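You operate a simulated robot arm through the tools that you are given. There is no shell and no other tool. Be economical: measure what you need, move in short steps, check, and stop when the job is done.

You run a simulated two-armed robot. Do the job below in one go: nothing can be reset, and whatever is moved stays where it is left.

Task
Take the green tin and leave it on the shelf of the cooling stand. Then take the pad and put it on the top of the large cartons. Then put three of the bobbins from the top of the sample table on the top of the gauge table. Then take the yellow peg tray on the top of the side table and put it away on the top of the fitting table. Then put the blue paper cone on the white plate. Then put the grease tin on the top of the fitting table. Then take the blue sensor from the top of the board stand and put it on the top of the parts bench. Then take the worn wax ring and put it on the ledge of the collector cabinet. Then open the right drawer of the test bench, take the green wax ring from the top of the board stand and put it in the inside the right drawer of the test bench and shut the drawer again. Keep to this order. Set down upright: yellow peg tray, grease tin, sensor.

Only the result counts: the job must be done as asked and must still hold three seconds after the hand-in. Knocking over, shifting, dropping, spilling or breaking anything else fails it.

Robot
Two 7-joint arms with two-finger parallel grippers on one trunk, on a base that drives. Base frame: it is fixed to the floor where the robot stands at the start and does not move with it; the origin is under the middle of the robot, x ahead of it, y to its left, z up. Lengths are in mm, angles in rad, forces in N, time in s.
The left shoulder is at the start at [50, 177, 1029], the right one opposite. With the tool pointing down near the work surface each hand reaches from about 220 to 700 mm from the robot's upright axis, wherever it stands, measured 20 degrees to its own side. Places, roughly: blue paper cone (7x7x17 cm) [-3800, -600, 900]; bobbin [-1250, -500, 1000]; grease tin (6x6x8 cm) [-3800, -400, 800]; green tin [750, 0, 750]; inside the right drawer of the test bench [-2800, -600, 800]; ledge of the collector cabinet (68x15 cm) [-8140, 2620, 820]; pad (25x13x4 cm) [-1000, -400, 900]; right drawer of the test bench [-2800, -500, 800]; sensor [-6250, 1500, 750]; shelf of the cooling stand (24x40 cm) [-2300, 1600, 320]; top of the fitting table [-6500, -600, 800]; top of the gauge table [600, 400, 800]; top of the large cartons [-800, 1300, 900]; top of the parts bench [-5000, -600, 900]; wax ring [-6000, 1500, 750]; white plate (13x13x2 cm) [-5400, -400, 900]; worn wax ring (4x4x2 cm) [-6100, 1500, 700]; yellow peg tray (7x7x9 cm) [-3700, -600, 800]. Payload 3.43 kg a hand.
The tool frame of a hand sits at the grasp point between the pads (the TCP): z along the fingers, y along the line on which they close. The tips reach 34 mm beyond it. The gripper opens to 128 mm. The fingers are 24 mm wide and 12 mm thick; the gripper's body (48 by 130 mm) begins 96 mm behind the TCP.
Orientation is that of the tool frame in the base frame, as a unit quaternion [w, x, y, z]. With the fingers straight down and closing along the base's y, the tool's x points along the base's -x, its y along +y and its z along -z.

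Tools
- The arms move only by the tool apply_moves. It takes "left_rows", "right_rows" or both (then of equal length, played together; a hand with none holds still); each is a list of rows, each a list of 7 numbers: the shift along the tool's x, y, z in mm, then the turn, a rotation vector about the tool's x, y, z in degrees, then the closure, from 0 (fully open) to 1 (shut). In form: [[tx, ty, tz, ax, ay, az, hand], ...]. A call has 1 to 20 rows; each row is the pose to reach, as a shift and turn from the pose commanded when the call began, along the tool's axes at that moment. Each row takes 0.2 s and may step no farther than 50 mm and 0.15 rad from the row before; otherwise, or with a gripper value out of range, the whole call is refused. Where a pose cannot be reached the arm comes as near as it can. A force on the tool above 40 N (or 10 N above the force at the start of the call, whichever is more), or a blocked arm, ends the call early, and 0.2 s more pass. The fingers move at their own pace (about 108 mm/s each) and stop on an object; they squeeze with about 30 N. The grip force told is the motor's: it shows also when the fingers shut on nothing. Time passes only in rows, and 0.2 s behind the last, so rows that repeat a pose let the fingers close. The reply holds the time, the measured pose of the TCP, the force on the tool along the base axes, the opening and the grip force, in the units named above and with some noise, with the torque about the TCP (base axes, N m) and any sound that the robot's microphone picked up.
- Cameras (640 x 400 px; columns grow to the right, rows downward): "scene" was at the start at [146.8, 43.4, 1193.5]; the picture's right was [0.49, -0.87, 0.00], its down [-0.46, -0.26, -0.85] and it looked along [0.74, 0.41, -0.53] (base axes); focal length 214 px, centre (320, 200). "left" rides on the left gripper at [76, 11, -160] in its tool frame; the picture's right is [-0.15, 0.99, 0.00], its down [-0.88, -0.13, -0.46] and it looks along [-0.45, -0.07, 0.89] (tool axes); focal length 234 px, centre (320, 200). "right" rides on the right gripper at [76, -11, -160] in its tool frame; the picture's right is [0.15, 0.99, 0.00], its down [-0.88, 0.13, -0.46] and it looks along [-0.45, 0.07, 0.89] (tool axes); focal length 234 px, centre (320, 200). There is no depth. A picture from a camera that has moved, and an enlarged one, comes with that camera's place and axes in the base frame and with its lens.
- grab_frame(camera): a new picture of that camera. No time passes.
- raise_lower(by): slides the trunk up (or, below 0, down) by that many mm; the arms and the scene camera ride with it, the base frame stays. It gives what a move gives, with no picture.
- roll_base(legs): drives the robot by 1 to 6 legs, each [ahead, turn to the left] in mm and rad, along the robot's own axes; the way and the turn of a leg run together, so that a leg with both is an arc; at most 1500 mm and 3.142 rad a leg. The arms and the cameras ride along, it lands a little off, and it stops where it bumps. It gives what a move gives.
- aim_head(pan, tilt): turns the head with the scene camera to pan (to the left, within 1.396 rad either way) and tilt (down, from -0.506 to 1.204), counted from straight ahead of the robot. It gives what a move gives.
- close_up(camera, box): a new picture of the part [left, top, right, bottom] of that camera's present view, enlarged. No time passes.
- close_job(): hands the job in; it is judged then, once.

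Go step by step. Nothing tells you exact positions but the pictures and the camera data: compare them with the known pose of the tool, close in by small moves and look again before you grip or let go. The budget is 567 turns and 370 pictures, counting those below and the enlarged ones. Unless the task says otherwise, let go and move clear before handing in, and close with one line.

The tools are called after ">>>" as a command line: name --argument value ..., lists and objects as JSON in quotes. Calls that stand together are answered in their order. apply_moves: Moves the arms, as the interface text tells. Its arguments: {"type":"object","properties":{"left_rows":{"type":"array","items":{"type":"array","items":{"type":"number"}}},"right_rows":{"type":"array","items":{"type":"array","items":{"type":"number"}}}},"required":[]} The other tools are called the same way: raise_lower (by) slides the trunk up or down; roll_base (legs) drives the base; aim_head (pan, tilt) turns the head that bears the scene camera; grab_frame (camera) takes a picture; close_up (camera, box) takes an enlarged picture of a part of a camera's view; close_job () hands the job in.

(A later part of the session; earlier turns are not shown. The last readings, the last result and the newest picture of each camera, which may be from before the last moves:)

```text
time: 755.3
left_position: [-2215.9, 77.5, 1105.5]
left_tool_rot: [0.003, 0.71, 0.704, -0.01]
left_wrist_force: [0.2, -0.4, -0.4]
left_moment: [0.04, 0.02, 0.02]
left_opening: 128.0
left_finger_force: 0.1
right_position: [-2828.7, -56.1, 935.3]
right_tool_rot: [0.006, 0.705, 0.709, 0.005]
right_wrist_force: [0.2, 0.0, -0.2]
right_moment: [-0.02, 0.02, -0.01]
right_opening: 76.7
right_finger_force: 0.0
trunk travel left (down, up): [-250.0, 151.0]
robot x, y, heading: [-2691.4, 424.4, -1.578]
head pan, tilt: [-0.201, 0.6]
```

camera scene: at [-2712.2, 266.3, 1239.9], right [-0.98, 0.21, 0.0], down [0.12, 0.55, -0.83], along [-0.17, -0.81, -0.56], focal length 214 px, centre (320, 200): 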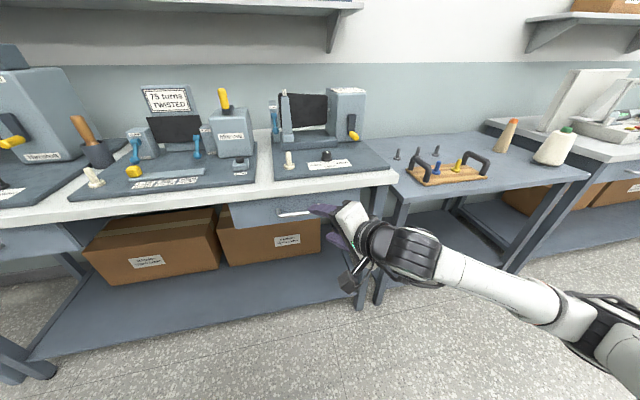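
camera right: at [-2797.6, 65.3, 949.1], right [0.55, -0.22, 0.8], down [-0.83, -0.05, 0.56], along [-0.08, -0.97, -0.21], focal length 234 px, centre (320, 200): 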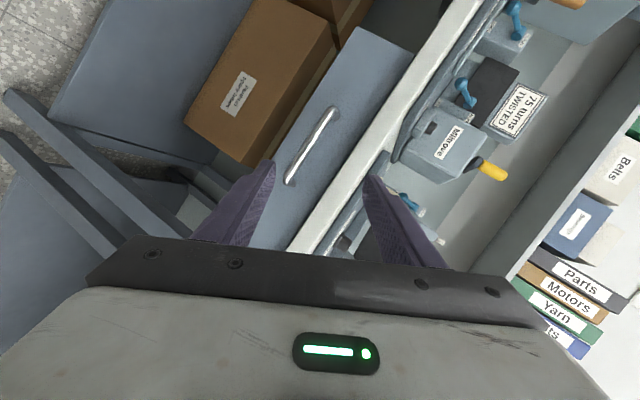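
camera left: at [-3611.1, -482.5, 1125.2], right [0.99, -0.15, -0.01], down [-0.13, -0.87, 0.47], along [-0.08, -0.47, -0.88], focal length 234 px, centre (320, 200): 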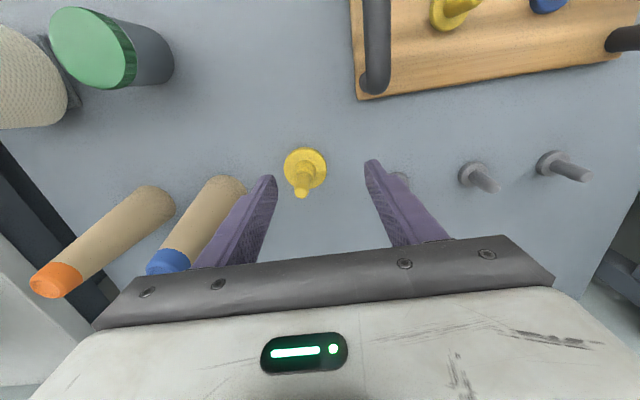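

Back to vertical. Now the opposite sense, in place.

>>> apply_moves --right_rows '[[0, 3, 0, 4.1, -4.1, -4.1, 0.4], [0, 6, 0, 8.2, -8.2, -8.2, 0.4], [0, 9, 0, 12.3, -12.3, -12.3, 0.4], [0, 12, 0, 16.4, -16.4, -16.4, 0.4], [0, 15, 0, 20.5, -20.5, -20.5, 0.4], [0, 18, 0, 24.6, -24.6, -24.6, 0.4], [0, 21, 0, 28.7, -28.7, -28.7, 0.4], [0, 24, 0, 32.8, -32.8, -32.8, 0.4], [0, 27, 0, 36.9, -36.9, -36.9, 0.4], [0, 30, 0, 41, -41, -41, 0.4], [0, 33, 0, 45.1, -45.1, -45.1, 0.4], [0, 36, 0, 49.2, -49.2, -49.2, 0.4], [0, 39, 0, 53.3, -53.3, -53.3, 0.4], [0, 42, 0, 57.4, -57.4, -57.4, 0.4], [0, 45, 0, 61.5, -61.5, -61.5, 0.4], [0, 48, 0, 65.6, -65.6, -65.6, 0.4], [0, 51, 0, 69.3, -69.3, -69.3, 0.4]]'

>>> grab_frame --camera "scene"

>>> grab_frame --camera "right"

```text
time: 758.9
left_position: [-2216.6, 75.9, 1105.2]
left_tool_rot: [0.003, 0.709, 0.705, -0.01]
left_wrist_force: [-0.5, -0.1, 0.0]
left_moment: [0.01, -0.06, -0.01]
left_opening: 128.1
left_finger_force: 0.0
right_position: [-2778.1, -57.2, 936.1]
right_tool_rot: [-0.008, -0.005, -0.705, 0.709]
right_wrist_force: [0.4, -1.1, 0.0]
right_moment: [0.0, 0.02, 0.02]
right_opening: 76.7
right_finger_force: 0.0
trunk travel left (down, up): [-250.0, 151.0]
robot x, y, heading: [-2691.7, 422.6, -1.586]
head pan, tilt: [-0.201, 0.6]
```

```text
195 pictures are left
camera scene: at [-2712.9, 265.9, 1239.8], right [-0.98, 0.21, 0.0], down [0.12, 0.55, -0.82], along [-0.17, -0.81, -0.57], focal length 214 px, centre (320, 200)
```

scene: 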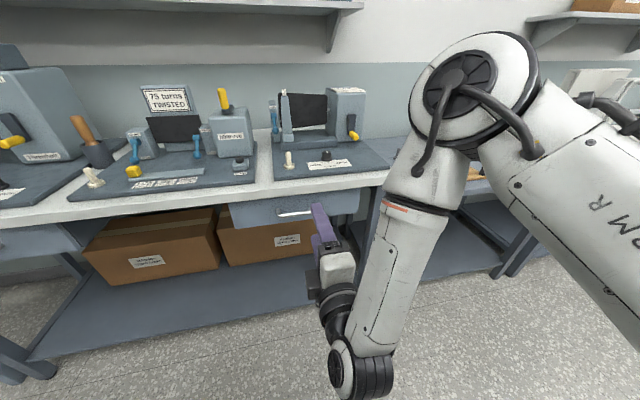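

```text
194 pictures are left
camera right: at [-2854.8, 101.9, 946.7], right [-0.13, -0.01, -0.99], down [0.88, 0.46, -0.12], along [0.46, -0.89, -0.05], focal length 234 px, centre (320, 200)
```

right: 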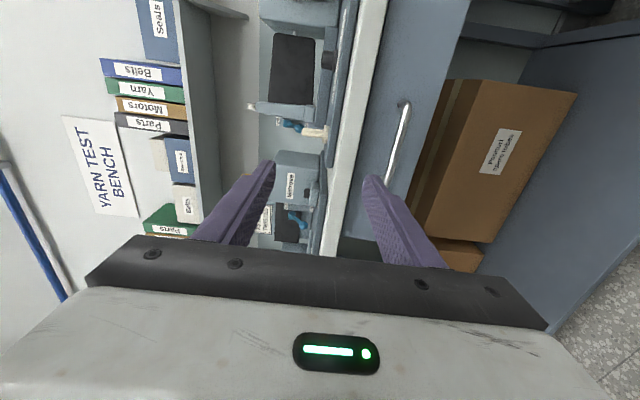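

The gripper is now horizontal, fingers closing vertically. I move it in front of the handle with a small opening and check the height.

>>> apply_moves --right_rows '[[-5, 30, 30, 0, 0, 0, 0.5], [-10, 60, 60, 0, 0, 0, 0.6], [-15, 90, 90, 0, 0, 0, 0.68], [-20, 118, 120, 0, 0, 0, 0.68], [-23, 136, 145, 0, 0, 0, 0.68]]'

>>> grab_frame --camera "right"

>>> close_up --camera "scene" --box '[220, 150, 400, 300]'

```text
time: 760.1
left_position: [-2216.3, 76.0, 1105.4]
left_tool_rot: [0.003, 0.709, 0.705, -0.009]
left_wrist_force: [-0.3, 0.6, 0.3]
left_moment: [0.0, -0.06, 0.03]
left_opening: 128.0
left_finger_force: 0.1
right_position: [-2699.8, -183.4, 850.1]
right_tool_rot: [-0.002, 0.016, 0.714, -0.7]
right_wrist_force: [-0.1, -0.2, 0.1]
right_moment: [0.01, 0.0, -0.02]
right_opening: 41.1
right_finger_force: 0.1
right hand out of reach, approached as far as the arm can: row 1, 2, 3, 4, 5
trunk travel left (down, up): [-250.0, 151.0]
robot x, y, heading: [-2695.5, 424.0, -1.579]
head pan, tilt: [-0.201, 0.6]
```

```text
193 pictures are left
camera right: at [-2773.0, -22.8, 865.2], right [-0.13, 0.02, -0.99], down [0.89, 0.44, -0.11], along [0.43, -0.9, -0.08], focal length 234 px, centre (320, 200)
```

right: 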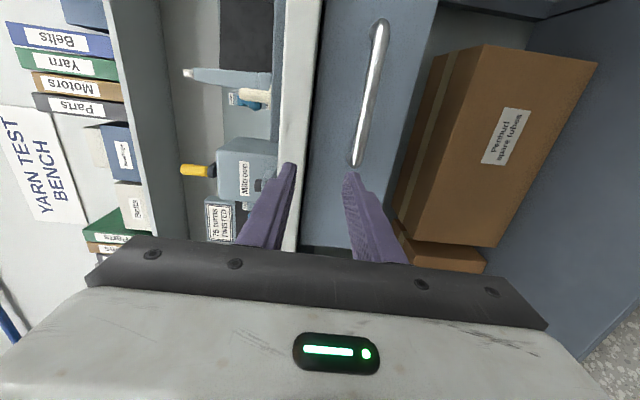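

```text
2.67 times, centred on (310, 225) of scene
camera zoom: at [-2712.4, 266.0, 1239.9], right [-0.98, 0.21, 0.0], down [0.12, 0.55, -0.82], along [-0.17, -0.81, -0.57], focal length 572 px, centre (347, 133)
```

zoom: 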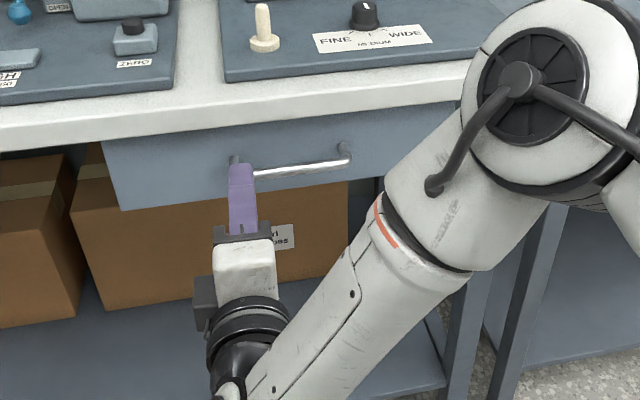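

The low reach is the limit, so I return to the easier arm pose, lower the trunk instead, and approach with the base. The bar spans x -2835..-2692 at z≈803.

>>> apply_moves --right_rows '[[20, -20, -30, 0, 0, 0, 0.68], [40, -42, -62, 0, 0, 0, 0.68], [60, -64, -94, 0, 0, 0, 0.68], [78, -86, -126, 0, 0, 0, 0.68]]'

>>> raise_lower --by -134

>>> grab_frame --camera "right"

```text
time: 761.1
left_position: [-2215.4, 77.1, 1104.4]
left_tool_rot: [0.004, 0.709, 0.705, -0.011]
left_wrist_force: [-0.6, 0.1, -0.2]
left_moment: [-0.02, 0.01, 0.0]
left_opening: 127.9
left_finger_force: 0.2
right_position: [-2778.6, -56.7, 936.0]
right_tool_rot: [-0.009, -0.004, -0.705, 0.709]
right_wrist_force: [0.3, 0.4, 0.8]
right_moment: [0.03, -0.05, -0.04]
right_opening: 40.8
right_finger_force: 0.1
right hand out of reach, approached as far as the arm can: row 1
trunk travel left (down, up): [-250.0, 151.0]
robot x, y, heading: [-2694.7, 424.3, -1.582]
head pan, tilt: [-0.201, 0.6]
```

```text
time: 762.7
left_position: [-2216.5, 76.7, 971.8]
left_tool_rot: [0.002, 0.71, 0.704, -0.01]
left_wrist_force: [0.0, -0.2, 0.0]
left_moment: [0.01, 0.02, 0.0]
left_opening: 128.1
left_finger_force: 0.1
right_position: [-2778.2, -57.7, 800.4]
right_tool_rot: [-0.008, -0.005, -0.705, 0.709]
right_wrist_force: [-1.0, 0.7, 0.1]
right_moment: [0.01, -0.01, 0.01]
right_opening: 41.0
right_finger_force: 0.0
trunk travel left (down, up): [-116.0, 285.0]
robot x, y, heading: [-2693.3, 421.0, -1.577]
head pan, tilt: [-0.201, 0.6]
```

```text
191 pictures are left
camera right: at [-2856.4, 101.8, 811.5], right [-0.13, 0.0, -0.99], down [0.88, 0.46, -0.12], along [0.46, -0.89, -0.05], focal length 234 px, centre (320, 200)
```

right: 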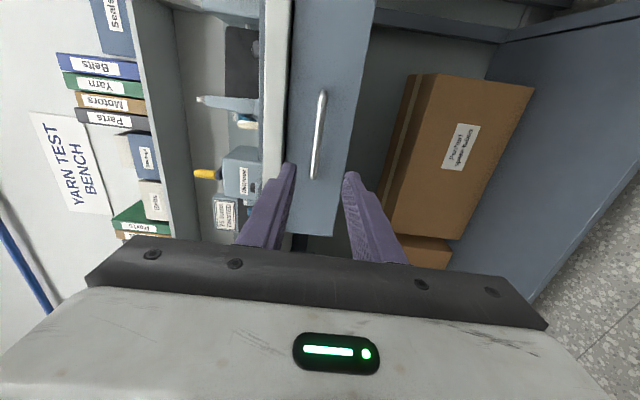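

The bar is well aligned with the fingers (z≈805). I drive forward toward it.

>>> roll_base --legs '[[200, 0]]'

>>> grab_frame --camera "right"

>>> close_up --camera "scene" --box '[200, 150, 400, 320]'

```text
time: 764.3
left_position: [-2219.0, -123.3, 971.5]
left_tool_rot: [0.003, 0.71, 0.704, -0.011]
left_wrist_force: [0.5, 0.5, -0.4]
left_moment: [0.0, 0.01, -0.02]
left_opening: 128.0
left_finger_force: 0.0
right_position: [-2781.9, -258.8, 801.4]
right_tool_rot: [-0.008, -0.004, -0.706, 0.708]
right_wrist_force: [0.3, 0.3, -0.4]
right_moment: [0.0, 0.01, 0.01]
right_opening: 40.9
right_finger_force: 0.1
trunk travel left (down, up): [-116.0, 285.0]
robot x, y, heading: [-2696.5, 222.1, -1.583]
head pan, tilt: [-0.201, 0.6]
```

```text
190 pictures are left
camera right: at [-2858.5, -99.0, 811.4], right [-0.13, 0.0, -0.99], down [0.88, 0.46, -0.12], along [0.46, -0.89, -0.06], focal length 234 px, centre (320, 200)
```

right: 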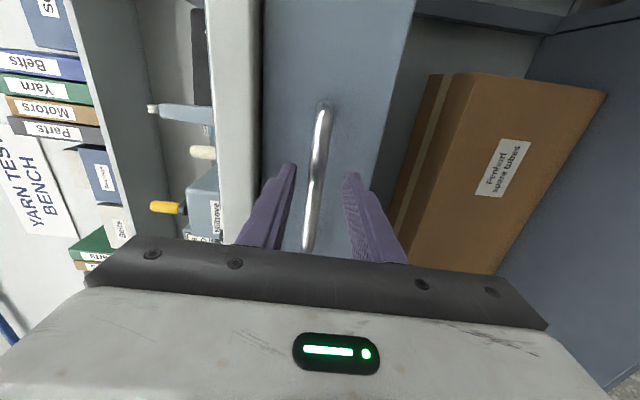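

```text
2.35 times, centred on (300, 235) of scene
camera zoom: at [-2714.3, 65.5, 1105.9], right [-0.98, 0.21, 0.0], down [0.12, 0.55, -0.82], along [-0.17, -0.81, -0.57], focal length 505 px, centre (367, 118)
```

zoom: 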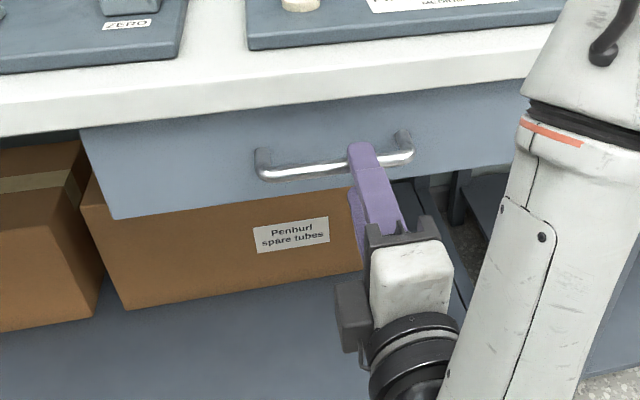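

The bar is at y≈-300. I advance 30 mm more and close on it.

>>> roll_base --legs '[[30, 0]]'

>>> apply_moves --right_rows '[[0, -3, 0, 0, 0, 0, 0.7], [0, -3, 0, 0, 0, 0, 0.85], [0, -3, 0, 0, 0, 0, 1], [0, -3, 0, 0, 0, 0, 1]]'

>>> grab_frame --camera "right"

```text
time: 765.1
left_position: [-2218.5, -154.9, 971.4]
left_tool_rot: [0.003, 0.71, 0.705, -0.011]
left_wrist_force: [0.9, -0.8, -0.3]
left_moment: [0.01, 0.02, -0.02]
left_opening: 128.1
left_finger_force: 0.1
right_position: [-2781.4, -288.4, 801.1]
right_tool_rot: [-0.008, -0.004, -0.706, 0.708]
right_wrist_force: [0.2, 0.4, 0.1]
right_moment: [-0.04, -0.02, 0.02]
right_opening: 41.0
right_finger_force: 0.1
trunk travel left (down, up): [-116.0, 285.0]
robot x, y, heading: [-2696.3, 195.8, -1.579]
head pan, tilt: [-0.201, 0.6]
```

```text
time: 766.1
left_position: [-2218.3, -153.9, 971.5]
left_tool_rot: [0.003, 0.709, 0.705, -0.009]
left_wrist_force: [-0.1, -0.4, 0.1]
left_moment: [0.02, 0.04, 0.02]
left_opening: 128.1
left_finger_force: 0.0
right_position: [-2781.3, -288.3, 804.0]
right_tool_rot: [-0.007, -0.004, -0.705, 0.709]
right_wrist_force: [0.1, -1.8, 1.9]
right_moment: [0.0, 1.21, 0.18]
right_opening: 14.8
right_finger_force: 44.9
trunk travel left (down, up): [-116.0, 285.0]
robot x, y, heading: [-2693.5, 189.9, -1.579]
head pan, tilt: [-0.201, 0.6]
```

```text
188 pictures are left
camera right: at [-2858.7, -129.0, 814.8], right [-0.13, -0.01, -0.99], down [0.88, 0.46, -0.12], along [0.46, -0.89, -0.06], focal length 234 px, centre (320, 200)
```

right: 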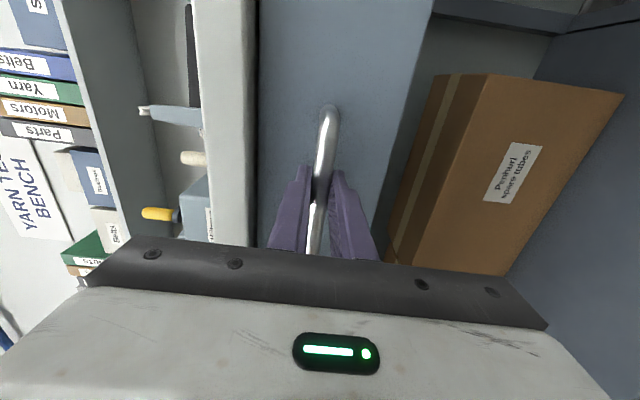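

Gripped the bar. I pull the drawer by driving back, first 120 mm.

>>> roll_base --legs '[[-120, 0]]'

>>> grab_frame --camera "scene"

```text
time: 767.4
left_position: [-2219.3, -34.3, 972.4]
left_tool_rot: [0.004, 0.71, 0.704, -0.011]
left_wrist_force: [0.5, -0.5, -0.2]
left_moment: [-0.04, 0.02, 0.02]
left_opening: 128.3
left_finger_force: 0.1
right_position: [-2780.9, -168.4, 803.9]
right_tool_rot: [-0.007, -0.006, -0.705, 0.709]
right_wrist_force: [-9.7, 0.5, 3.3]
right_moment: [0.03, 1.14, 0.18]
right_opening: 15.0
right_finger_force: 45.1
trunk travel left (down, up): [-116.0, 285.0]
robot x, y, heading: [-2689.1, 312.7, -1.58]
head pan, tilt: [-0.201, 0.6]
```

```text
187 pictures are left
camera scene: at [-2713.9, 155.2, 1106.0], right [-0.98, 0.21, 0.0], down [0.12, 0.55, -0.83], along [-0.17, -0.81, -0.56], focal length 214 px, centre (320, 200)
```

scene: 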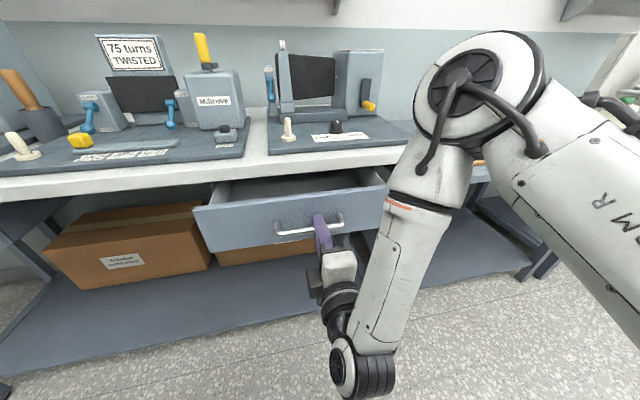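

It opens smoothly. 130 mm more.

>>> roll_base --legs '[[-130, 0]]'

>>> grab_frame --camera "scene"

```text
time: 768.6
left_position: [-2216.0, 93.6, 972.3]
left_tool_rot: [0.003, 0.71, 0.704, -0.009]
left_wrist_force: [-0.3, -0.4, 0.1]
left_moment: [-0.01, 0.0, -0.03]
left_opening: 128.0
left_finger_force: 0.0
right_position: [-2782.1, -39.4, 805.3]
right_tool_rot: [-0.005, -0.006, -0.705, 0.709]
right_wrist_force: [-11.9, 1.0, 2.3]
right_moment: [-0.01, 1.09, 0.15]
right_opening: 14.6
right_finger_force: 45.4
trunk travel left (down, up): [-116.0, 285.0]
robot x, y, heading: [-2692.6, 444.4, -1.581]
head pan, tilt: [-0.201, 0.6]
```

```text
186 pictures are left
camera scene: at [-2712.8, 284.2, 1106.0], right [-0.98, 0.21, 0.0], down [0.12, 0.55, -0.83], along [-0.17, -0.81, -0.56], focal length 214 px, centre (320, 200)
```

scene: 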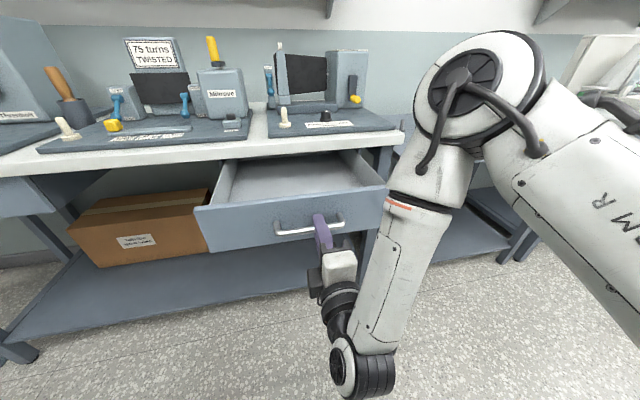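

The drawer is open by about 250 mm. I release the handle and back away.

>>> apply_moves --right_rows '[[0, 0, 0, 0, 0, 0, 0.7], [0, 0, 0, 0, 0, 0, 0.66], [0, 0, 0, 0, 0, 0, 0.66]]'

>>> roll_base --legs '[[-200, 0]]'

>>> raise_lower --by 134

>>> grab_frame --camera "scene"

```text
time: 769.5
left_position: [-2215.8, 93.8, 971.5]
left_tool_rot: [0.001, 0.71, 0.704, -0.009]
left_wrist_force: [0.4, -0.6, 0.4]
left_moment: [-0.03, 0.0, 0.01]
left_opening: 127.9
left_finger_force: 0.0
right_position: [-2781.3, -39.9, 803.6]
right_tool_rot: [-0.005, -0.006, -0.705, 0.709]
right_wrist_force: [-0.3, 1.4, -1.0]
right_moment: [-0.03, 0.01, -0.01]
right_opening: 43.6
right_finger_force: 0.0
trunk travel left (down, up): [-116.0, 285.0]
robot x, y, heading: [-2694.9, 440.7, -1.581]
head pan, tilt: [-0.201, 0.6]
```

```text
time: 771.0
left_position: [-2215.0, 291.2, 970.9]
left_tool_rot: [0.002, 0.71, 0.704, -0.01]
left_wrist_force: [0.2, -0.2, -0.7]
left_moment: [-0.03, 0.0, -0.02]
left_opening: 128.3
left_finger_force: 0.1
right_position: [-2778.5, 157.1, 804.4]
right_tool_rot: [-0.006, -0.006, -0.705, 0.709]
right_wrist_force: [-0.4, -0.5, 0.2]
right_moment: [0.01, 0.01, -0.05]
right_opening: 43.5
right_finger_force: 0.1
trunk travel left (down, up): [-116.0, 285.0]
robot x, y, heading: [-2688.2, 637.7, -1.58]
head pan, tilt: [-0.201, 0.6]
```

```text
time: 772.7
left_position: [-2214.6, 291.6, 1105.2]
left_tool_rot: [0.002, 0.71, 0.704, -0.01]
left_wrist_force: [-0.2, 0.6, -1.0]
left_moment: [0.01, 0.02, 0.0]
left_opening: 128.0
left_finger_force: 0.1
right_position: [-2779.9, 157.8, 938.1]
right_tool_rot: [-0.005, -0.006, -0.705, 0.709]
right_wrist_force: [0.2, 0.0, -0.5]
right_moment: [-0.02, -0.04, -0.01]
right_opening: 43.7
right_finger_force: 0.1
trunk travel left (down, up): [-250.0, 151.0]
robot x, y, heading: [-2685.0, 636.2, -1.579]
head pan, tilt: [-0.201, 0.6]
```

```text
185 pictures are left
camera scene: at [-2710.0, 481.6, 1239.9], right [-0.98, 0.21, 0.0], down [0.12, 0.55, -0.82], along [-0.17, -0.81, -0.57], focal length 214 px, centre (320, 200)
```

scene: 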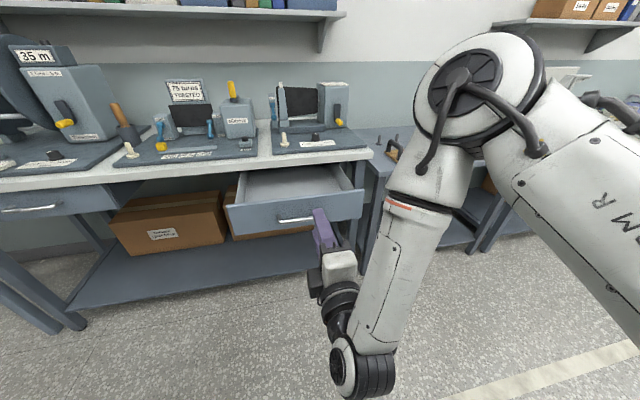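

Now I turn the gripper back to vertical and raise the hand.

>>> apply_moves --right_rows '[[2, -8, 0, -4.1, 4.1, 4.1, 0.5], [4, -16, 0, -8.2, 8.2, 8.2, 0.5], [6, -24, 0, -12.3, 12.3, 12.3, 0.5], [8, -32, 0, -16.4, 16.4, 16.4, 0.5], [10, -40, 0, -20.5, 20.5, 20.5, 0.5], [12, -48, 0, -24.6, 24.6, 24.6, 0.5], [14, -56, 0, -28.7, 28.7, 28.7, 0.5], [16, -64, 0, -32.8, 32.8, 32.8, 0.5], [18, -72, 0, -36.9, 36.9, 36.9, 0.5], [20, -80, 0, -41, 41, 41, 0.5], [22, -88, 0, -45.1, 45.1, 45.1, 0.5], [24, -96, 0, -49.2, 49.2, 49.2, 0.5], [26, -104, 0, -53.3, 53.3, 53.3, 0.5], [28, -112, 0, -57.4, 57.4, 57.4, 0.5], [30, -120, 0, -61.5, 61.5, 61.5, 0.5], [32, -128, 0, -65.6, 65.6, 65.6, 0.5], [34, -136, 0, -69.3, 69.3, 69.3, 0.5]]'

>>> grab_frame --camera "scene"

```text
time: 776.3
left_position: [-2214.7, 289.7, 1104.6]
left_tool_rot: [0.002, 0.711, 0.704, -0.009]
left_wrist_force: [0.1, 0.3, -0.4]
left_moment: [-0.01, -0.01, -0.01]
left_opening: 128.2
left_finger_force: 0.1
right_position: [-2815.3, 158.9, 1072.6]
right_tool_rot: [0.007, 0.709, 0.705, 0.005]
right_wrist_force: [-0.3, -0.5, -0.4]
right_moment: [-0.03, -0.03, 0.03]
right_opening: 64.3
right_finger_force: 0.1
trunk travel left (down, up): [-250.0, 151.0]
robot x, y, heading: [-2687.8, 638.6, -1.58]
head pan, tilt: [-0.201, 0.6]
```

```text
184 pictures are left
camera scene: at [-2710.2, 481.6, 1239.9], right [-0.98, 0.21, 0.0], down [0.12, 0.55, -0.82], along [-0.17, -0.81, -0.57], focal length 214 px, centre (320, 200)
```

scene: 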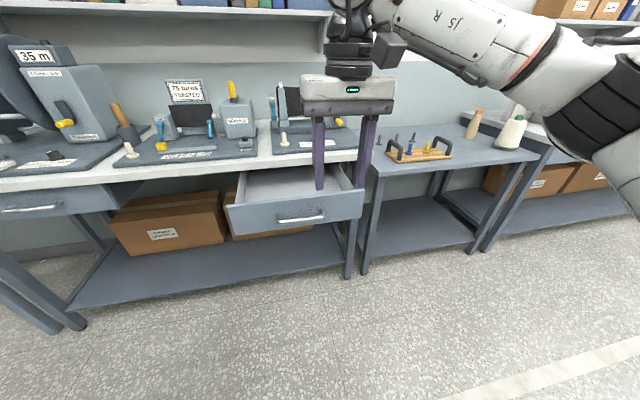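

Vertical again. Now to the board stand for the green ring at about [-5917,1680].

>>> roll_base --legs '[[0, -1.56], [1500, 0], [1500, 0], [380, 0], [0, -1.57], [250, 0]]'

>>> aim_head --pan -0.1 --tilt 0.65

>>> grab_frame --camera "scene"

```text
time: 801.7
left_position: [-6554.1, 1182.7, 1105.4]
left_tool_rot: [-0.01, 0.714, -0.7, -0.002]
left_wrist_force: [0.9, 0.3, -0.2]
left_moment: [-0.09, 0.0, 0.0]
left_opening: 128.2
left_finger_force: 0.0
right_position: [-5956.5, 1331.0, 1073.0]
right_tool_rot: [0.004, 0.716, -0.698, -0.008]
right_wrist_force: [0.1, 0.4, 0.0]
right_moment: [-0.06, 0.0, -0.02]
right_opening: 64.0
right_finger_force: 0.1
trunk travel left (down, up): [-250.0, 151.0]
robot x, y, heading: [-6068.8, 847.8, 1.586]
head pan, tilt: [-0.201, 0.6]
```

```text
time: 802.4
left_position: [-6551.9, 1183.0, 1105.1]
left_tool_rot: [-0.01, 0.714, -0.7, -0.002]
left_wrist_force: [0.5, 0.0, -0.3]
left_moment: [-0.03, -0.01, -0.01]
left_opening: 127.8
left_finger_force: 0.0
right_position: [-5956.1, 1331.0, 1072.5]
right_tool_rot: [0.004, 0.715, -0.699, -0.008]
right_wrist_force: [0.6, -0.3, -0.5]
right_moment: [0.04, 0.02, -0.02]
right_opening: 64.4
right_finger_force: 0.1
trunk travel left (down, up): [-250.0, 151.0]
robot x, y, heading: [-6070.1, 850.9, 1.584]
head pan, tilt: [-0.099, 0.649]
```

```text
183 pictures are left
camera scene: at [-6064.1, 1004.4, 1235.7], right [1.0, -0.08, 0.0], down [-0.05, -0.6, -0.8], along [0.07, 0.79, -0.6], focal length 214 px, centre (320, 200)
```

scene: 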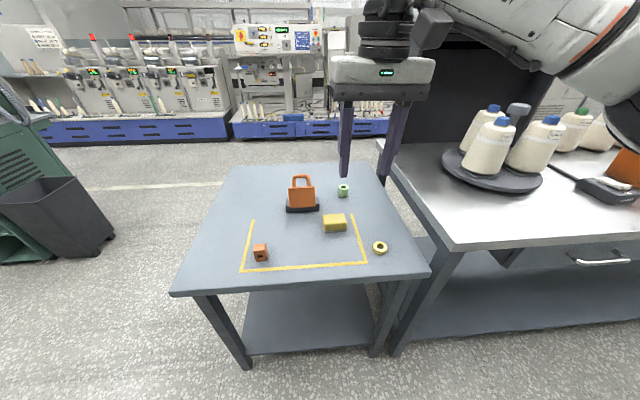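

I drive 165 mm closer and bring the hand toward the green ring.

>>> roll_base --legs '[[165, 0]]'

>>> apply_moves --right_rows '[[-25, -6, 25, 0, 0, 0, 0.4], [-50, -12, 50, 0, 0, 0, 0.4], [-75, -18, 75, 0, 0, 0, 0.4], [-100, -24, 100, 0, 0, 0, 0.4], [-125, -30, 125, 0, 0, 0, 0.4], [-150, -38, 150, 0, 0, 0, 0.4]]'

>>> grab_frame --camera "right"

>>> grab_frame --camera "scene"

```text
time: 803.9
left_position: [-6556.0, 1348.4, 1105.0]
left_tool_rot: [-0.01, 0.713, -0.701, -0.002]
left_wrist_force: [-0.8, 0.4, 0.1]
left_moment: [0.0, 0.03, 0.01]
left_opening: 128.0
left_finger_force: 0.0
right_position: [-5958.4, 1497.6, 1073.1]
right_tool_rot: [0.004, 0.716, -0.698, -0.007]
right_wrist_force: [0.4, -0.2, -0.5]
right_moment: [0.02, -0.03, 0.01]
right_opening: 64.3
right_finger_force: 0.0
trunk travel left (down, up): [-250.0, 151.0]
robot x, y, heading: [-6067.2, 1013.2, 1.584]
head pan, tilt: [-0.099, 0.649]
```

```text
time: 805.2
left_position: [-6555.2, 1348.8, 1105.0]
left_tool_rot: [-0.01, 0.713, -0.701, -0.003]
left_wrist_force: [0.5, 0.3, -0.5]
left_moment: [0.03, -0.01, -0.02]
left_opening: 128.1
left_finger_force: 0.0
right_position: [-5924.8, 1649.0, 922.7]
right_tool_rot: [0.003, 0.716, -0.698, -0.007]
right_wrist_force: [0.5, 0.4, 0.6]
right_moment: [0.0, -0.01, 0.01]
right_opening: 76.9
right_finger_force: 0.1
trunk travel left (down, up): [-250.0, 151.0]
robot x, y, heading: [-6069.1, 1014.3, 1.584]
head pan, tilt: [-0.099, 0.649]
```

```text
182 pictures are left
camera right: at [-5910.9, 1574.1, 1083.5], right [-0.99, -0.17, 0.01], down [-0.14, 0.88, 0.46], along [-0.09, 0.45, -0.89], focal length 234 px, centre (320, 200)
```

right: 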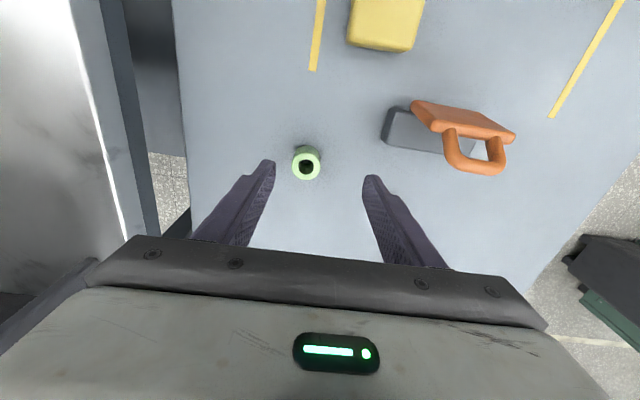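

```text
181 pictures are left
camera scene: at [-6066.7, 1170.9, 1235.6], right [1.0, -0.08, 0.0], down [-0.05, -0.6, -0.8], along [0.07, 0.79, -0.6], focal length 214 px, centre (320, 200)
```

scene: 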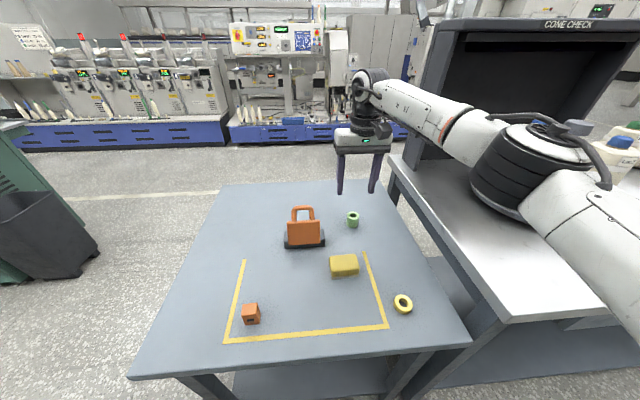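

Ring top at [-5912,1677]. I correct and lower around it.

>>> apply_moves --right_rows '[[-10, -5, 20, 0, 0, 0, 0.4], [-20, -9, 40, 0, 0, 0, 0.4], [-28, -13, 65, 0, 0, 0, 0.4], [-28, -13, 95, 0, 0, 0, 0.4]]'

>>> grab_frame --camera "right"

>>> close_up --camera "scene" --box '[270, 80, 430, 260]'

```text
time: 806.2
left_position: [-6556.4, 1348.3, 1104.9]
left_tool_rot: [-0.01, 0.713, -0.701, -0.003]
left_wrist_force: [-1.0, -0.3, -0.2]
left_moment: [-0.03, -0.01, 0.01]
left_opening: 128.0
left_finger_force: 0.0
right_position: [-5916.3, 1674.7, 828.2]
right_tool_rot: [0.004, 0.716, -0.698, -0.007]
right_wrist_force: [0.3, 0.4, -0.8]
right_moment: [0.03, 0.0, 0.0]
right_opening: 76.7
right_finger_force: 0.0
right hand out of reach, approached as far as the arm can: row 4
trunk travel left (down, up): [-250.0, 151.0]
robot x, y, heading: [-6073.7, 1015.7, 1.582]
head pan, tilt: [-0.099, 0.649]
```

```text
180 pictures are left
camera right: at [-5899.8, 1598.3, 988.8], right [-0.99, -0.17, 0.01], down [-0.14, 0.87, 0.46], along [-0.09, 0.45, -0.89], focal length 234 px, centre (320, 200)
```

right: 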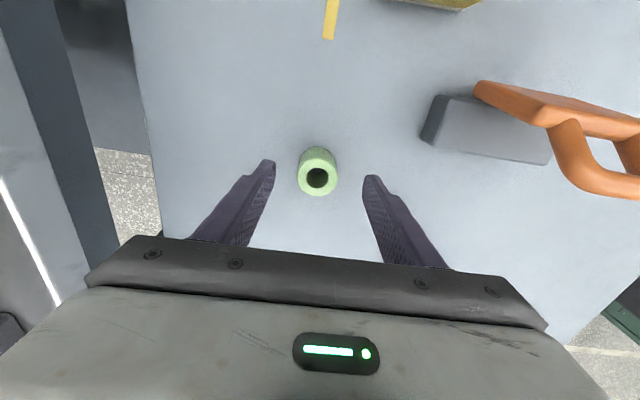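

```text
2.22 times, centred on (350, 170) of scene
camera zoom: at [-6066.7, 1170.7, 1235.6], right [1.0, -0.09, 0.0], down [-0.05, -0.6, -0.8], along [0.07, 0.79, -0.6], focal length 477 px, centre (253, 267)
```

zoom: 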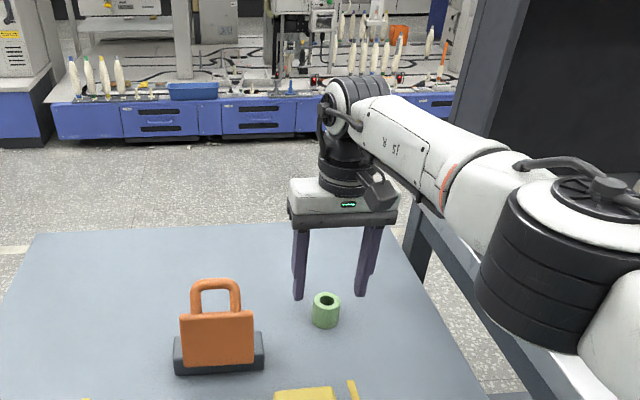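

Nearly there but at the reach limit; I creep 15 mm closer.

>>> roll_base --legs '[[15, 0]]'

>>> apply_moves --right_rows '[[5, -2, 20, 0, 0, 0, 0.4], [7, -2, 38, 0, 0, 0, 0.4], [7, -2, 48, 0, 0, 0, 0.4]]'

>>> grab_frame --camera "right"

```text
time: 807.0
left_position: [-6554.6, 1363.7, 1104.0]
left_tool_rot: [-0.01, 0.713, -0.701, -0.002]
left_wrist_force: [-0.7, 0.6, -0.7]
left_moment: [-0.02, 0.04, -0.04]
left_opening: 127.8
left_finger_force: 0.0
right_position: [-5915.0, 1690.5, 828.8]
right_tool_rot: [0.004, 0.716, -0.698, -0.007]
right_wrist_force: [-0.5, -0.1, 0.1]
right_moment: [0.04, -0.07, 0.0]
right_opening: 76.7
right_finger_force: 0.1
trunk travel left (down, up): [-250.0, 151.0]
robot x, y, heading: [-6072.1, 1030.2, 1.587]
head pan, tilt: [-0.099, 0.649]
```

```text
time: 807.8
left_position: [-6555.1, 1362.8, 1106.1]
left_tool_rot: [-0.011, 0.712, -0.702, -0.003]
left_wrist_force: [0.5, -0.2, 0.1]
left_moment: [0.01, 0.04, 0.0]
left_opening: 127.7
left_finger_force: 0.1
right_position: [-5914.1, 1683.1, 779.3]
right_tool_rot: [0.004, 0.715, -0.699, -0.007]
right_wrist_force: [0.6, 0.3, -0.4]
right_moment: [0.0, 0.03, -0.02]
right_opening: 76.8
right_finger_force: 0.1
trunk travel left (down, up): [-250.0, 151.0]
robot x, y, heading: [-6071.6, 1027.1, 1.58]
head pan, tilt: [-0.099, 0.649]
```

```text
178 pictures are left
camera right: at [-5898.6, 1606.5, 940.6], right [-0.99, -0.17, 0.01], down [-0.14, 0.88, 0.46], along [-0.09, 0.45, -0.89], focal length 234 px, centre (320, 200)
```

right: 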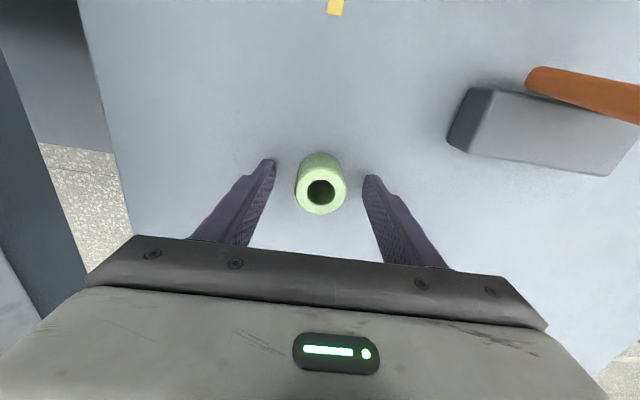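

Centred. Closing and lifting.

>>> apply_moves --right_rows '[[0, 0, 0, 0, 0, 0, 0.6], [0, 0, 0, 0, 0, 0, 1], [0, 0, 0, 0, 0, 0, 1], [0, 0, 0, 0, 0, 0, 1], [2, 0, -30, 0, 0, 0, 1], [10, 0, -70, 0, 0, 0, 1], [20, 0, -110, 0, 0, 0, 1], [40, 0, -150, 0, 0, 0, 1], [65, 0, -190, 0, 0, 0, 1], [95, 0, -225, 0, 0, 0, 1], [130, 5, -255, 0, 0, 0, 1], [165, 10, -280, 0, 0, 0, 1], [200, 15, -300, 0, 0, 0, 1]]'

>>> grab_frame --camera "scene"

```text
time: 810.6
left_position: [-6556.0, 1363.1, 1105.0]
left_tool_rot: [-0.011, 0.713, -0.701, -0.003]
left_wrist_force: [-0.3, 0.4, 1.1]
left_moment: [0.03, -0.01, 0.02]
left_opening: 128.1
left_finger_force: 0.1
right_position: [-5917.6, 1480.5, 1080.4]
right_tool_rot: [0.004, 0.715, -0.699, -0.007]
right_wrist_force: [1.1, -0.3, -1.4]
right_moment: [-0.01, -0.01, 0.0]
right_opening: 38.6
right_finger_force: 29.3
trunk travel left (down, up): [-250.0, 151.0]
robot x, y, heading: [-6073.2, 1026.9, 1.579]
head pan, tilt: [-0.099, 0.649]
```

```text
177 pictures are left
camera scene: at [-6066.7, 1185.2, 1235.7], right [1.0, -0.08, 0.0], down [-0.05, -0.6, -0.8], along [0.07, 0.79, -0.6], focal length 214 px, centre (320, 200)
```

scene: 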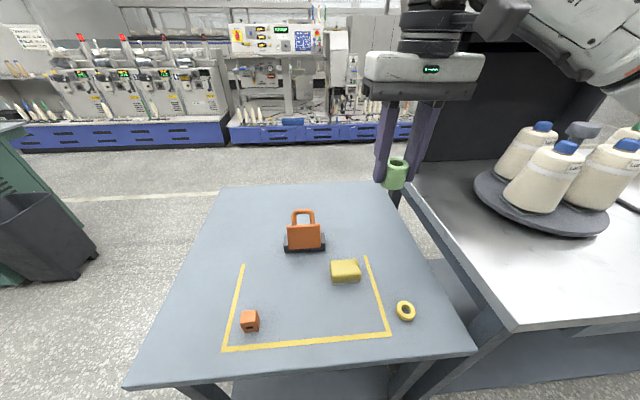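

Green ring held. Back to the open drawer.

>>> roll_base --legs '[[-400, 0], [0, -1.58], [1500, 0], [1500, 0], [440, 0], [0, -1.57]]'

>>> aim_head --pan -0.15 --tilt 0.6

>>> grab_frame --camera "scene"

```text
time: 837.2
left_position: [-2131.5, 335.7, 1104.9]
left_tool_rot: [0.002, 0.705, 0.709, -0.011]
left_wrist_force: [-0.1, -0.7, 0.6]
left_moment: [0.03, 0.03, 0.02]
left_opening: 127.9
left_finger_force: 0.1
right_position: [-2768.9, 226.0, 1079.5]
right_tool_rot: [0.007, 0.702, 0.712, 0.003]
right_wrist_force: [0.6, 0.0, 0.2]
right_moment: [-0.05, 0.0, 0.01]
right_opening: 38.8
right_finger_force: 30.5
trunk travel left (down, up): [-250.0, 151.0]
robot x, y, heading: [-2608.4, 675.9, -1.565]
head pan, tilt: [-0.099, 0.649]
```

```text
time: 837.8
left_position: [-2130.2, 335.2, 1104.6]
left_tool_rot: [0.003, 0.705, 0.709, -0.01]
left_wrist_force: [0.2, -0.2, 0.9]
left_moment: [-0.02, -0.01, 0.0]
left_opening: 127.9
left_finger_force: 0.2
right_position: [-2768.6, 224.7, 1078.3]
right_tool_rot: [0.007, 0.702, 0.712, 0.004]
right_wrist_force: [0.4, 0.1, -0.6]
right_moment: [0.01, 0.02, -0.01]
right_opening: 38.3
right_finger_force: 30.1
trunk travel left (down, up): [-250.0, 151.0]
robot x, y, heading: [-2610.6, 677.5, -1.563]
head pan, tilt: [-0.15, 0.6]
```

```text
176 pictures are left
camera scene: at [-2624.9, 517.6, 1239.9], right [-0.99, 0.15, 0.0], down [0.08, 0.56, -0.82], along [-0.12, -0.82, -0.57], focal length 214 px, centre (320, 200)
```

scene: 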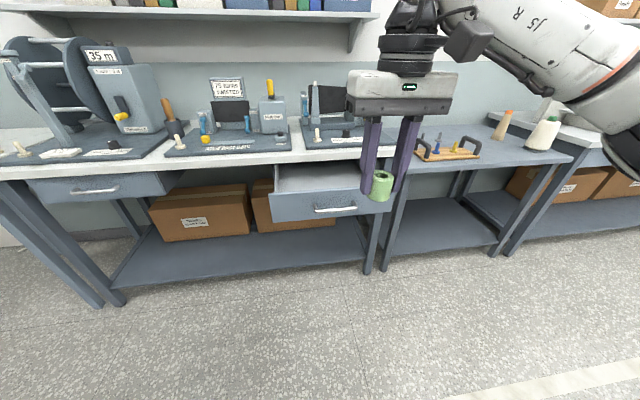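

>>> roll_base --legs '[[360, 0]]'

>>> aim_head --pan -0.2 --tilt 0.85

>>> grab_frame --camera "scene"

>>> grab_frame --camera "right"

```text
time: 840.1
left_position: [-2128.4, -25.9, 1105.0]
left_tool_rot: [0.003, 0.705, 0.709, -0.01]
left_wrist_force: [0.0, -0.2, -0.3]
left_moment: [0.01, -0.01, 0.0]
left_opening: 128.0
left_finger_force: 0.0
right_position: [-2766.5, -137.8, 1079.5]
right_tool_rot: [0.007, 0.702, 0.712, 0.003]
right_wrist_force: [-0.4, -0.3, 0.0]
right_moment: [0.03, -0.03, 0.0]
right_opening: 38.4
right_finger_force: 30.3
trunk travel left (down, up): [-250.0, 151.0]
robot x, y, heading: [-2608.2, 313.3, -1.567]
head pan, tilt: [-0.15, 0.6]
```

```text
time: 840.9
left_position: [-2128.7, -26.8, 1105.1]
left_tool_rot: [0.003, 0.705, 0.71, -0.01]
left_wrist_force: [0.2, 0.1, -0.6]
left_moment: [-0.01, 0.03, 0.02]
left_opening: 128.0
left_finger_force: 0.0
right_position: [-2766.8, -136.2, 1079.9]
right_tool_rot: [0.007, 0.702, 0.713, 0.004]
right_wrist_force: [-0.9, 1.1, 0.3]
right_moment: [-0.02, -0.03, 0.01]
right_opening: 38.5
right_finger_force: 30.3
trunk travel left (down, up): [-250.0, 151.0]
robot x, y, heading: [-2610.9, 312.8, -1.567]
head pan, tilt: [-0.201, 0.85]
```

```text
175 pictures are left
camera scene: at [-2625.9, 166.4, 1219.1], right [-0.98, 0.2, 0.0], down [0.15, 0.74, -0.66], along [-0.13, -0.65, -0.75], focal length 214 px, centre (320, 200)
```

scene: 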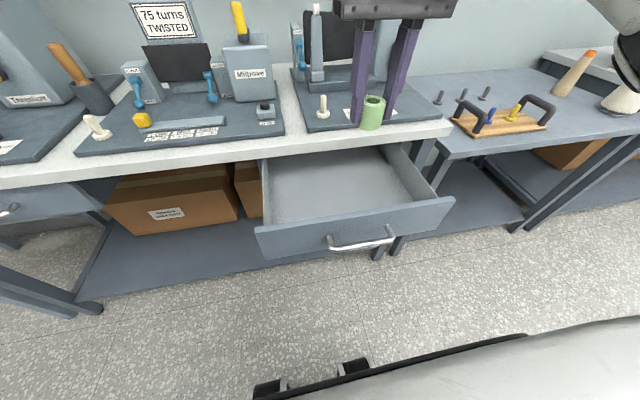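

```text
174 pictures are left
camera right: at [-2782.1, -60.4, 1240.1], right [0.99, 0.16, 0.01], down [0.13, -0.88, 0.46], along [0.09, -0.45, -0.89], focal length 234 px, centre (320, 200)
```

right: 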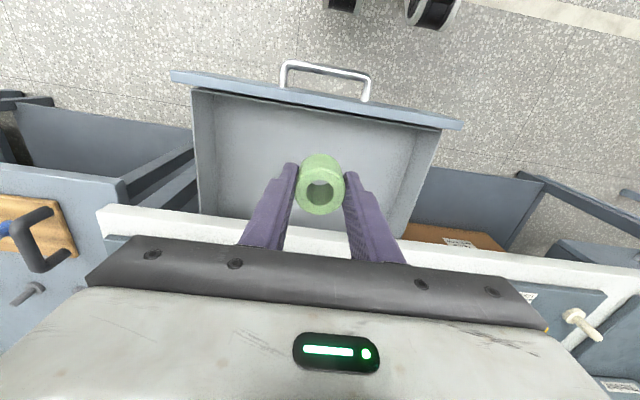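

The drawer interior lies right below. I move to its middle [-2767,-200] and lower.

>>> apply_moves --right_rows '[[-20, 0, 20, 0, 0, 0, 1], [-42, 0, 45, 0, 0, 0, 1], [-63, 0, 75, 0, 0, 0, 1], [-63, 0, 115, 0, 0, 0, 1], [-63, 0, 155, 0, 0, 0, 1], [-63, 0, 195, 0, 0, 0, 1], [-63, 0, 215, 0, 0, 0, 1]]'

>>> grab_frame --camera "right"

>>> grab_frame --camera "scene"

```text
time: 842.5
left_position: [-2128.7, -27.6, 1107.1]
left_tool_rot: [0.004, 0.705, 0.709, -0.01]
left_wrist_force: [0.3, -0.1, 0.0]
left_moment: [0.01, 0.01, 0.01]
left_opening: 128.0
left_finger_force: 0.0
right_position: [-2762.0, -201.2, 864.6]
right_tool_rot: [0.007, 0.702, 0.712, 0.005]
right_wrist_force: [-0.2, 0.7, -0.2]
right_moment: [-0.03, -0.02, 0.04]
right_opening: 38.6
right_finger_force: 30.1
trunk travel left (down, up): [-250.0, 151.0]
robot x, y, heading: [-2609.9, 313.7, -1.568]
head pan, tilt: [-0.201, 0.85]
```

```text
173 pictures are left
camera right: at [-2777.3, -125.0, 1025.3], right [0.99, 0.16, 0.01], down [0.14, -0.88, 0.46], along [0.09, -0.45, -0.89], focal length 234 px, centre (320, 200)
```

right: 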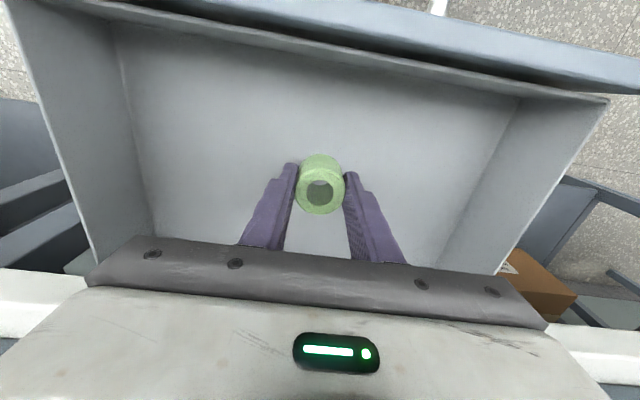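

```text
172 pictures are left
camera scene: at [-2625.9, 166.4, 1219.0], right [-0.98, 0.2, 0.0], down [0.15, 0.74, -0.66], along [-0.13, -0.65, -0.75], focal length 214 px, centre (320, 200)
```

scene: 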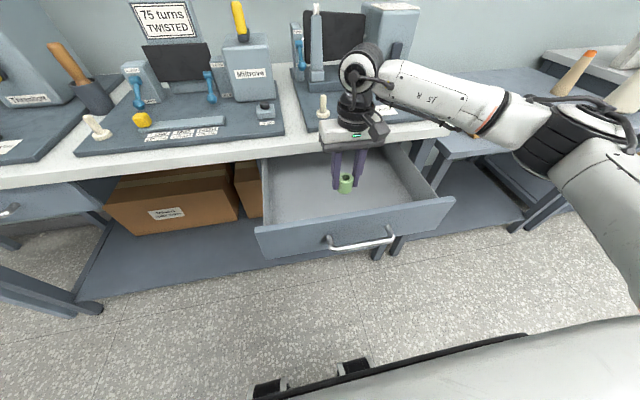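

Well inside the drawer. Lowering to its floor.

>>> apply_moves --right_rows '[[0, 0, 15, 0, 0, 0, 1], [0, 0, 28, 0, 0, 0, 1], [0, 0, 36, 0, 0, 0, 1], [0, 0, 42, 0, 0, 0, 1], [0, 0, 47, 0, 0, 0, 1], [0, 0, 51, 0, 0, 0, 1], [0, 0, 55, 0, 0, 0, 1], [0, 0, 59, 0, 0, 0, 1], [0, 0, 63, 0, 0, 0, 1], [0, 0, 67, 0, 0, 0, 1], [0, 0, 71, 0, 0, 0, 1]]'

```text
time: 844.9
left_position: [-2128.4, -23.6, 1106.6]
left_tool_rot: [0.003, 0.705, 0.709, -0.011]
left_wrist_force: [-0.6, -0.4, -0.6]
left_moment: [0.0, -0.03, -0.03]
left_opening: 127.8
left_finger_force: 0.1
right_position: [-2761.4, -203.0, 798.8]
right_tool_rot: [0.012, 0.703, 0.711, 0.001]
right_wrist_force: [-3.4, -1.1, 27.7]
right_moment: [0.06, 0.55, -0.02]
right_opening: 39.1
right_finger_force: 30.7
trunk travel left (down, up): [-250.0, 151.0]
robot x, y, heading: [-2607.6, 312.6, -1.569]
head pan, tilt: [-0.201, 0.85]
```

The ring rests on the drawer floor. Release and rise.

>>> apply_moves --right_rows '[[0, 0, -7, 0, 0, 0, 1], [0, 0, -7, 0, 0, 0, 0.6], [0, 0, -7, 0, 0, 0, 0.5], [0, 0, -7, 0, 0, 0, 0.45], [0, 0, -40, 0, 0, 0, 0.45], [0, 0, -85, 0, 0, 0, 0.45], [0, 0, -130, 0, 0, 0, 0.45], [0, 0, -175, 0, 0, 0, 0.45], [20, 0, -215, 0, 0, 0, 0.45], [40, 0, -250, 0, 0, 0, 0.45]]'

>>> grab_frame --camera "scene"

>>> grab_frame --camera "right"

```text
time: 847.1
left_position: [-2128.7, -25.3, 1106.5]
left_tool_rot: [0.003, 0.704, 0.71, -0.01]
left_wrist_force: [0.5, 0.7, 0.1]
left_moment: [-0.02, 0.01, 0.0]
left_opening: 128.1
left_finger_force: 0.1
right_position: [-2765.2, -158.9, 1043.2]
right_tool_rot: [0.007, 0.702, 0.712, 0.003]
right_wrist_force: [-0.6, -0.3, 0.4]
right_moment: [-0.04, -0.01, 0.01]
right_opening: 70.3
right_finger_force: 0.0
trunk travel left (down, up): [-250.0, 151.0]
robot x, y, heading: [-2603.0, 313.3, -1.569]
head pan, tilt: [-0.201, 0.85]
```

```text
171 pictures are left
camera scene: at [-2625.8, 167.0, 1219.1], right [-0.98, 0.2, 0.0], down [0.15, 0.74, -0.66], along [-0.13, -0.65, -0.75], focal length 214 px, centre (320, 200)
```

scene: 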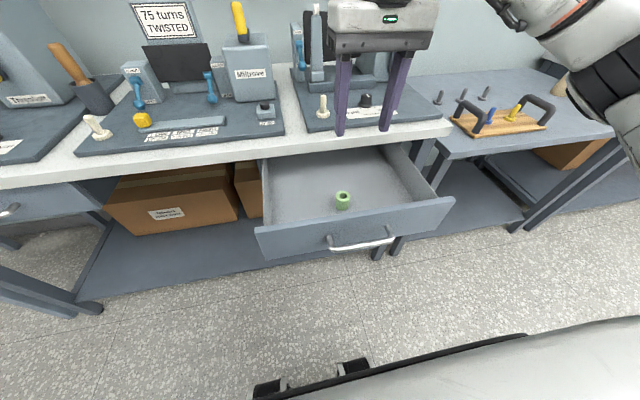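

```text
170 pictures are left
camera right: at [-2781.2, -83.3, 1204.1], right [0.99, 0.16, 0.01], down [0.14, -0.88, 0.46], along [0.09, -0.45, -0.89], focal length 234 px, centre (320, 200)
```

right: 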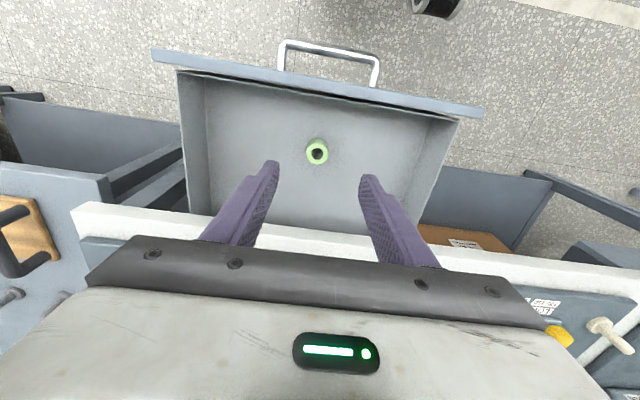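

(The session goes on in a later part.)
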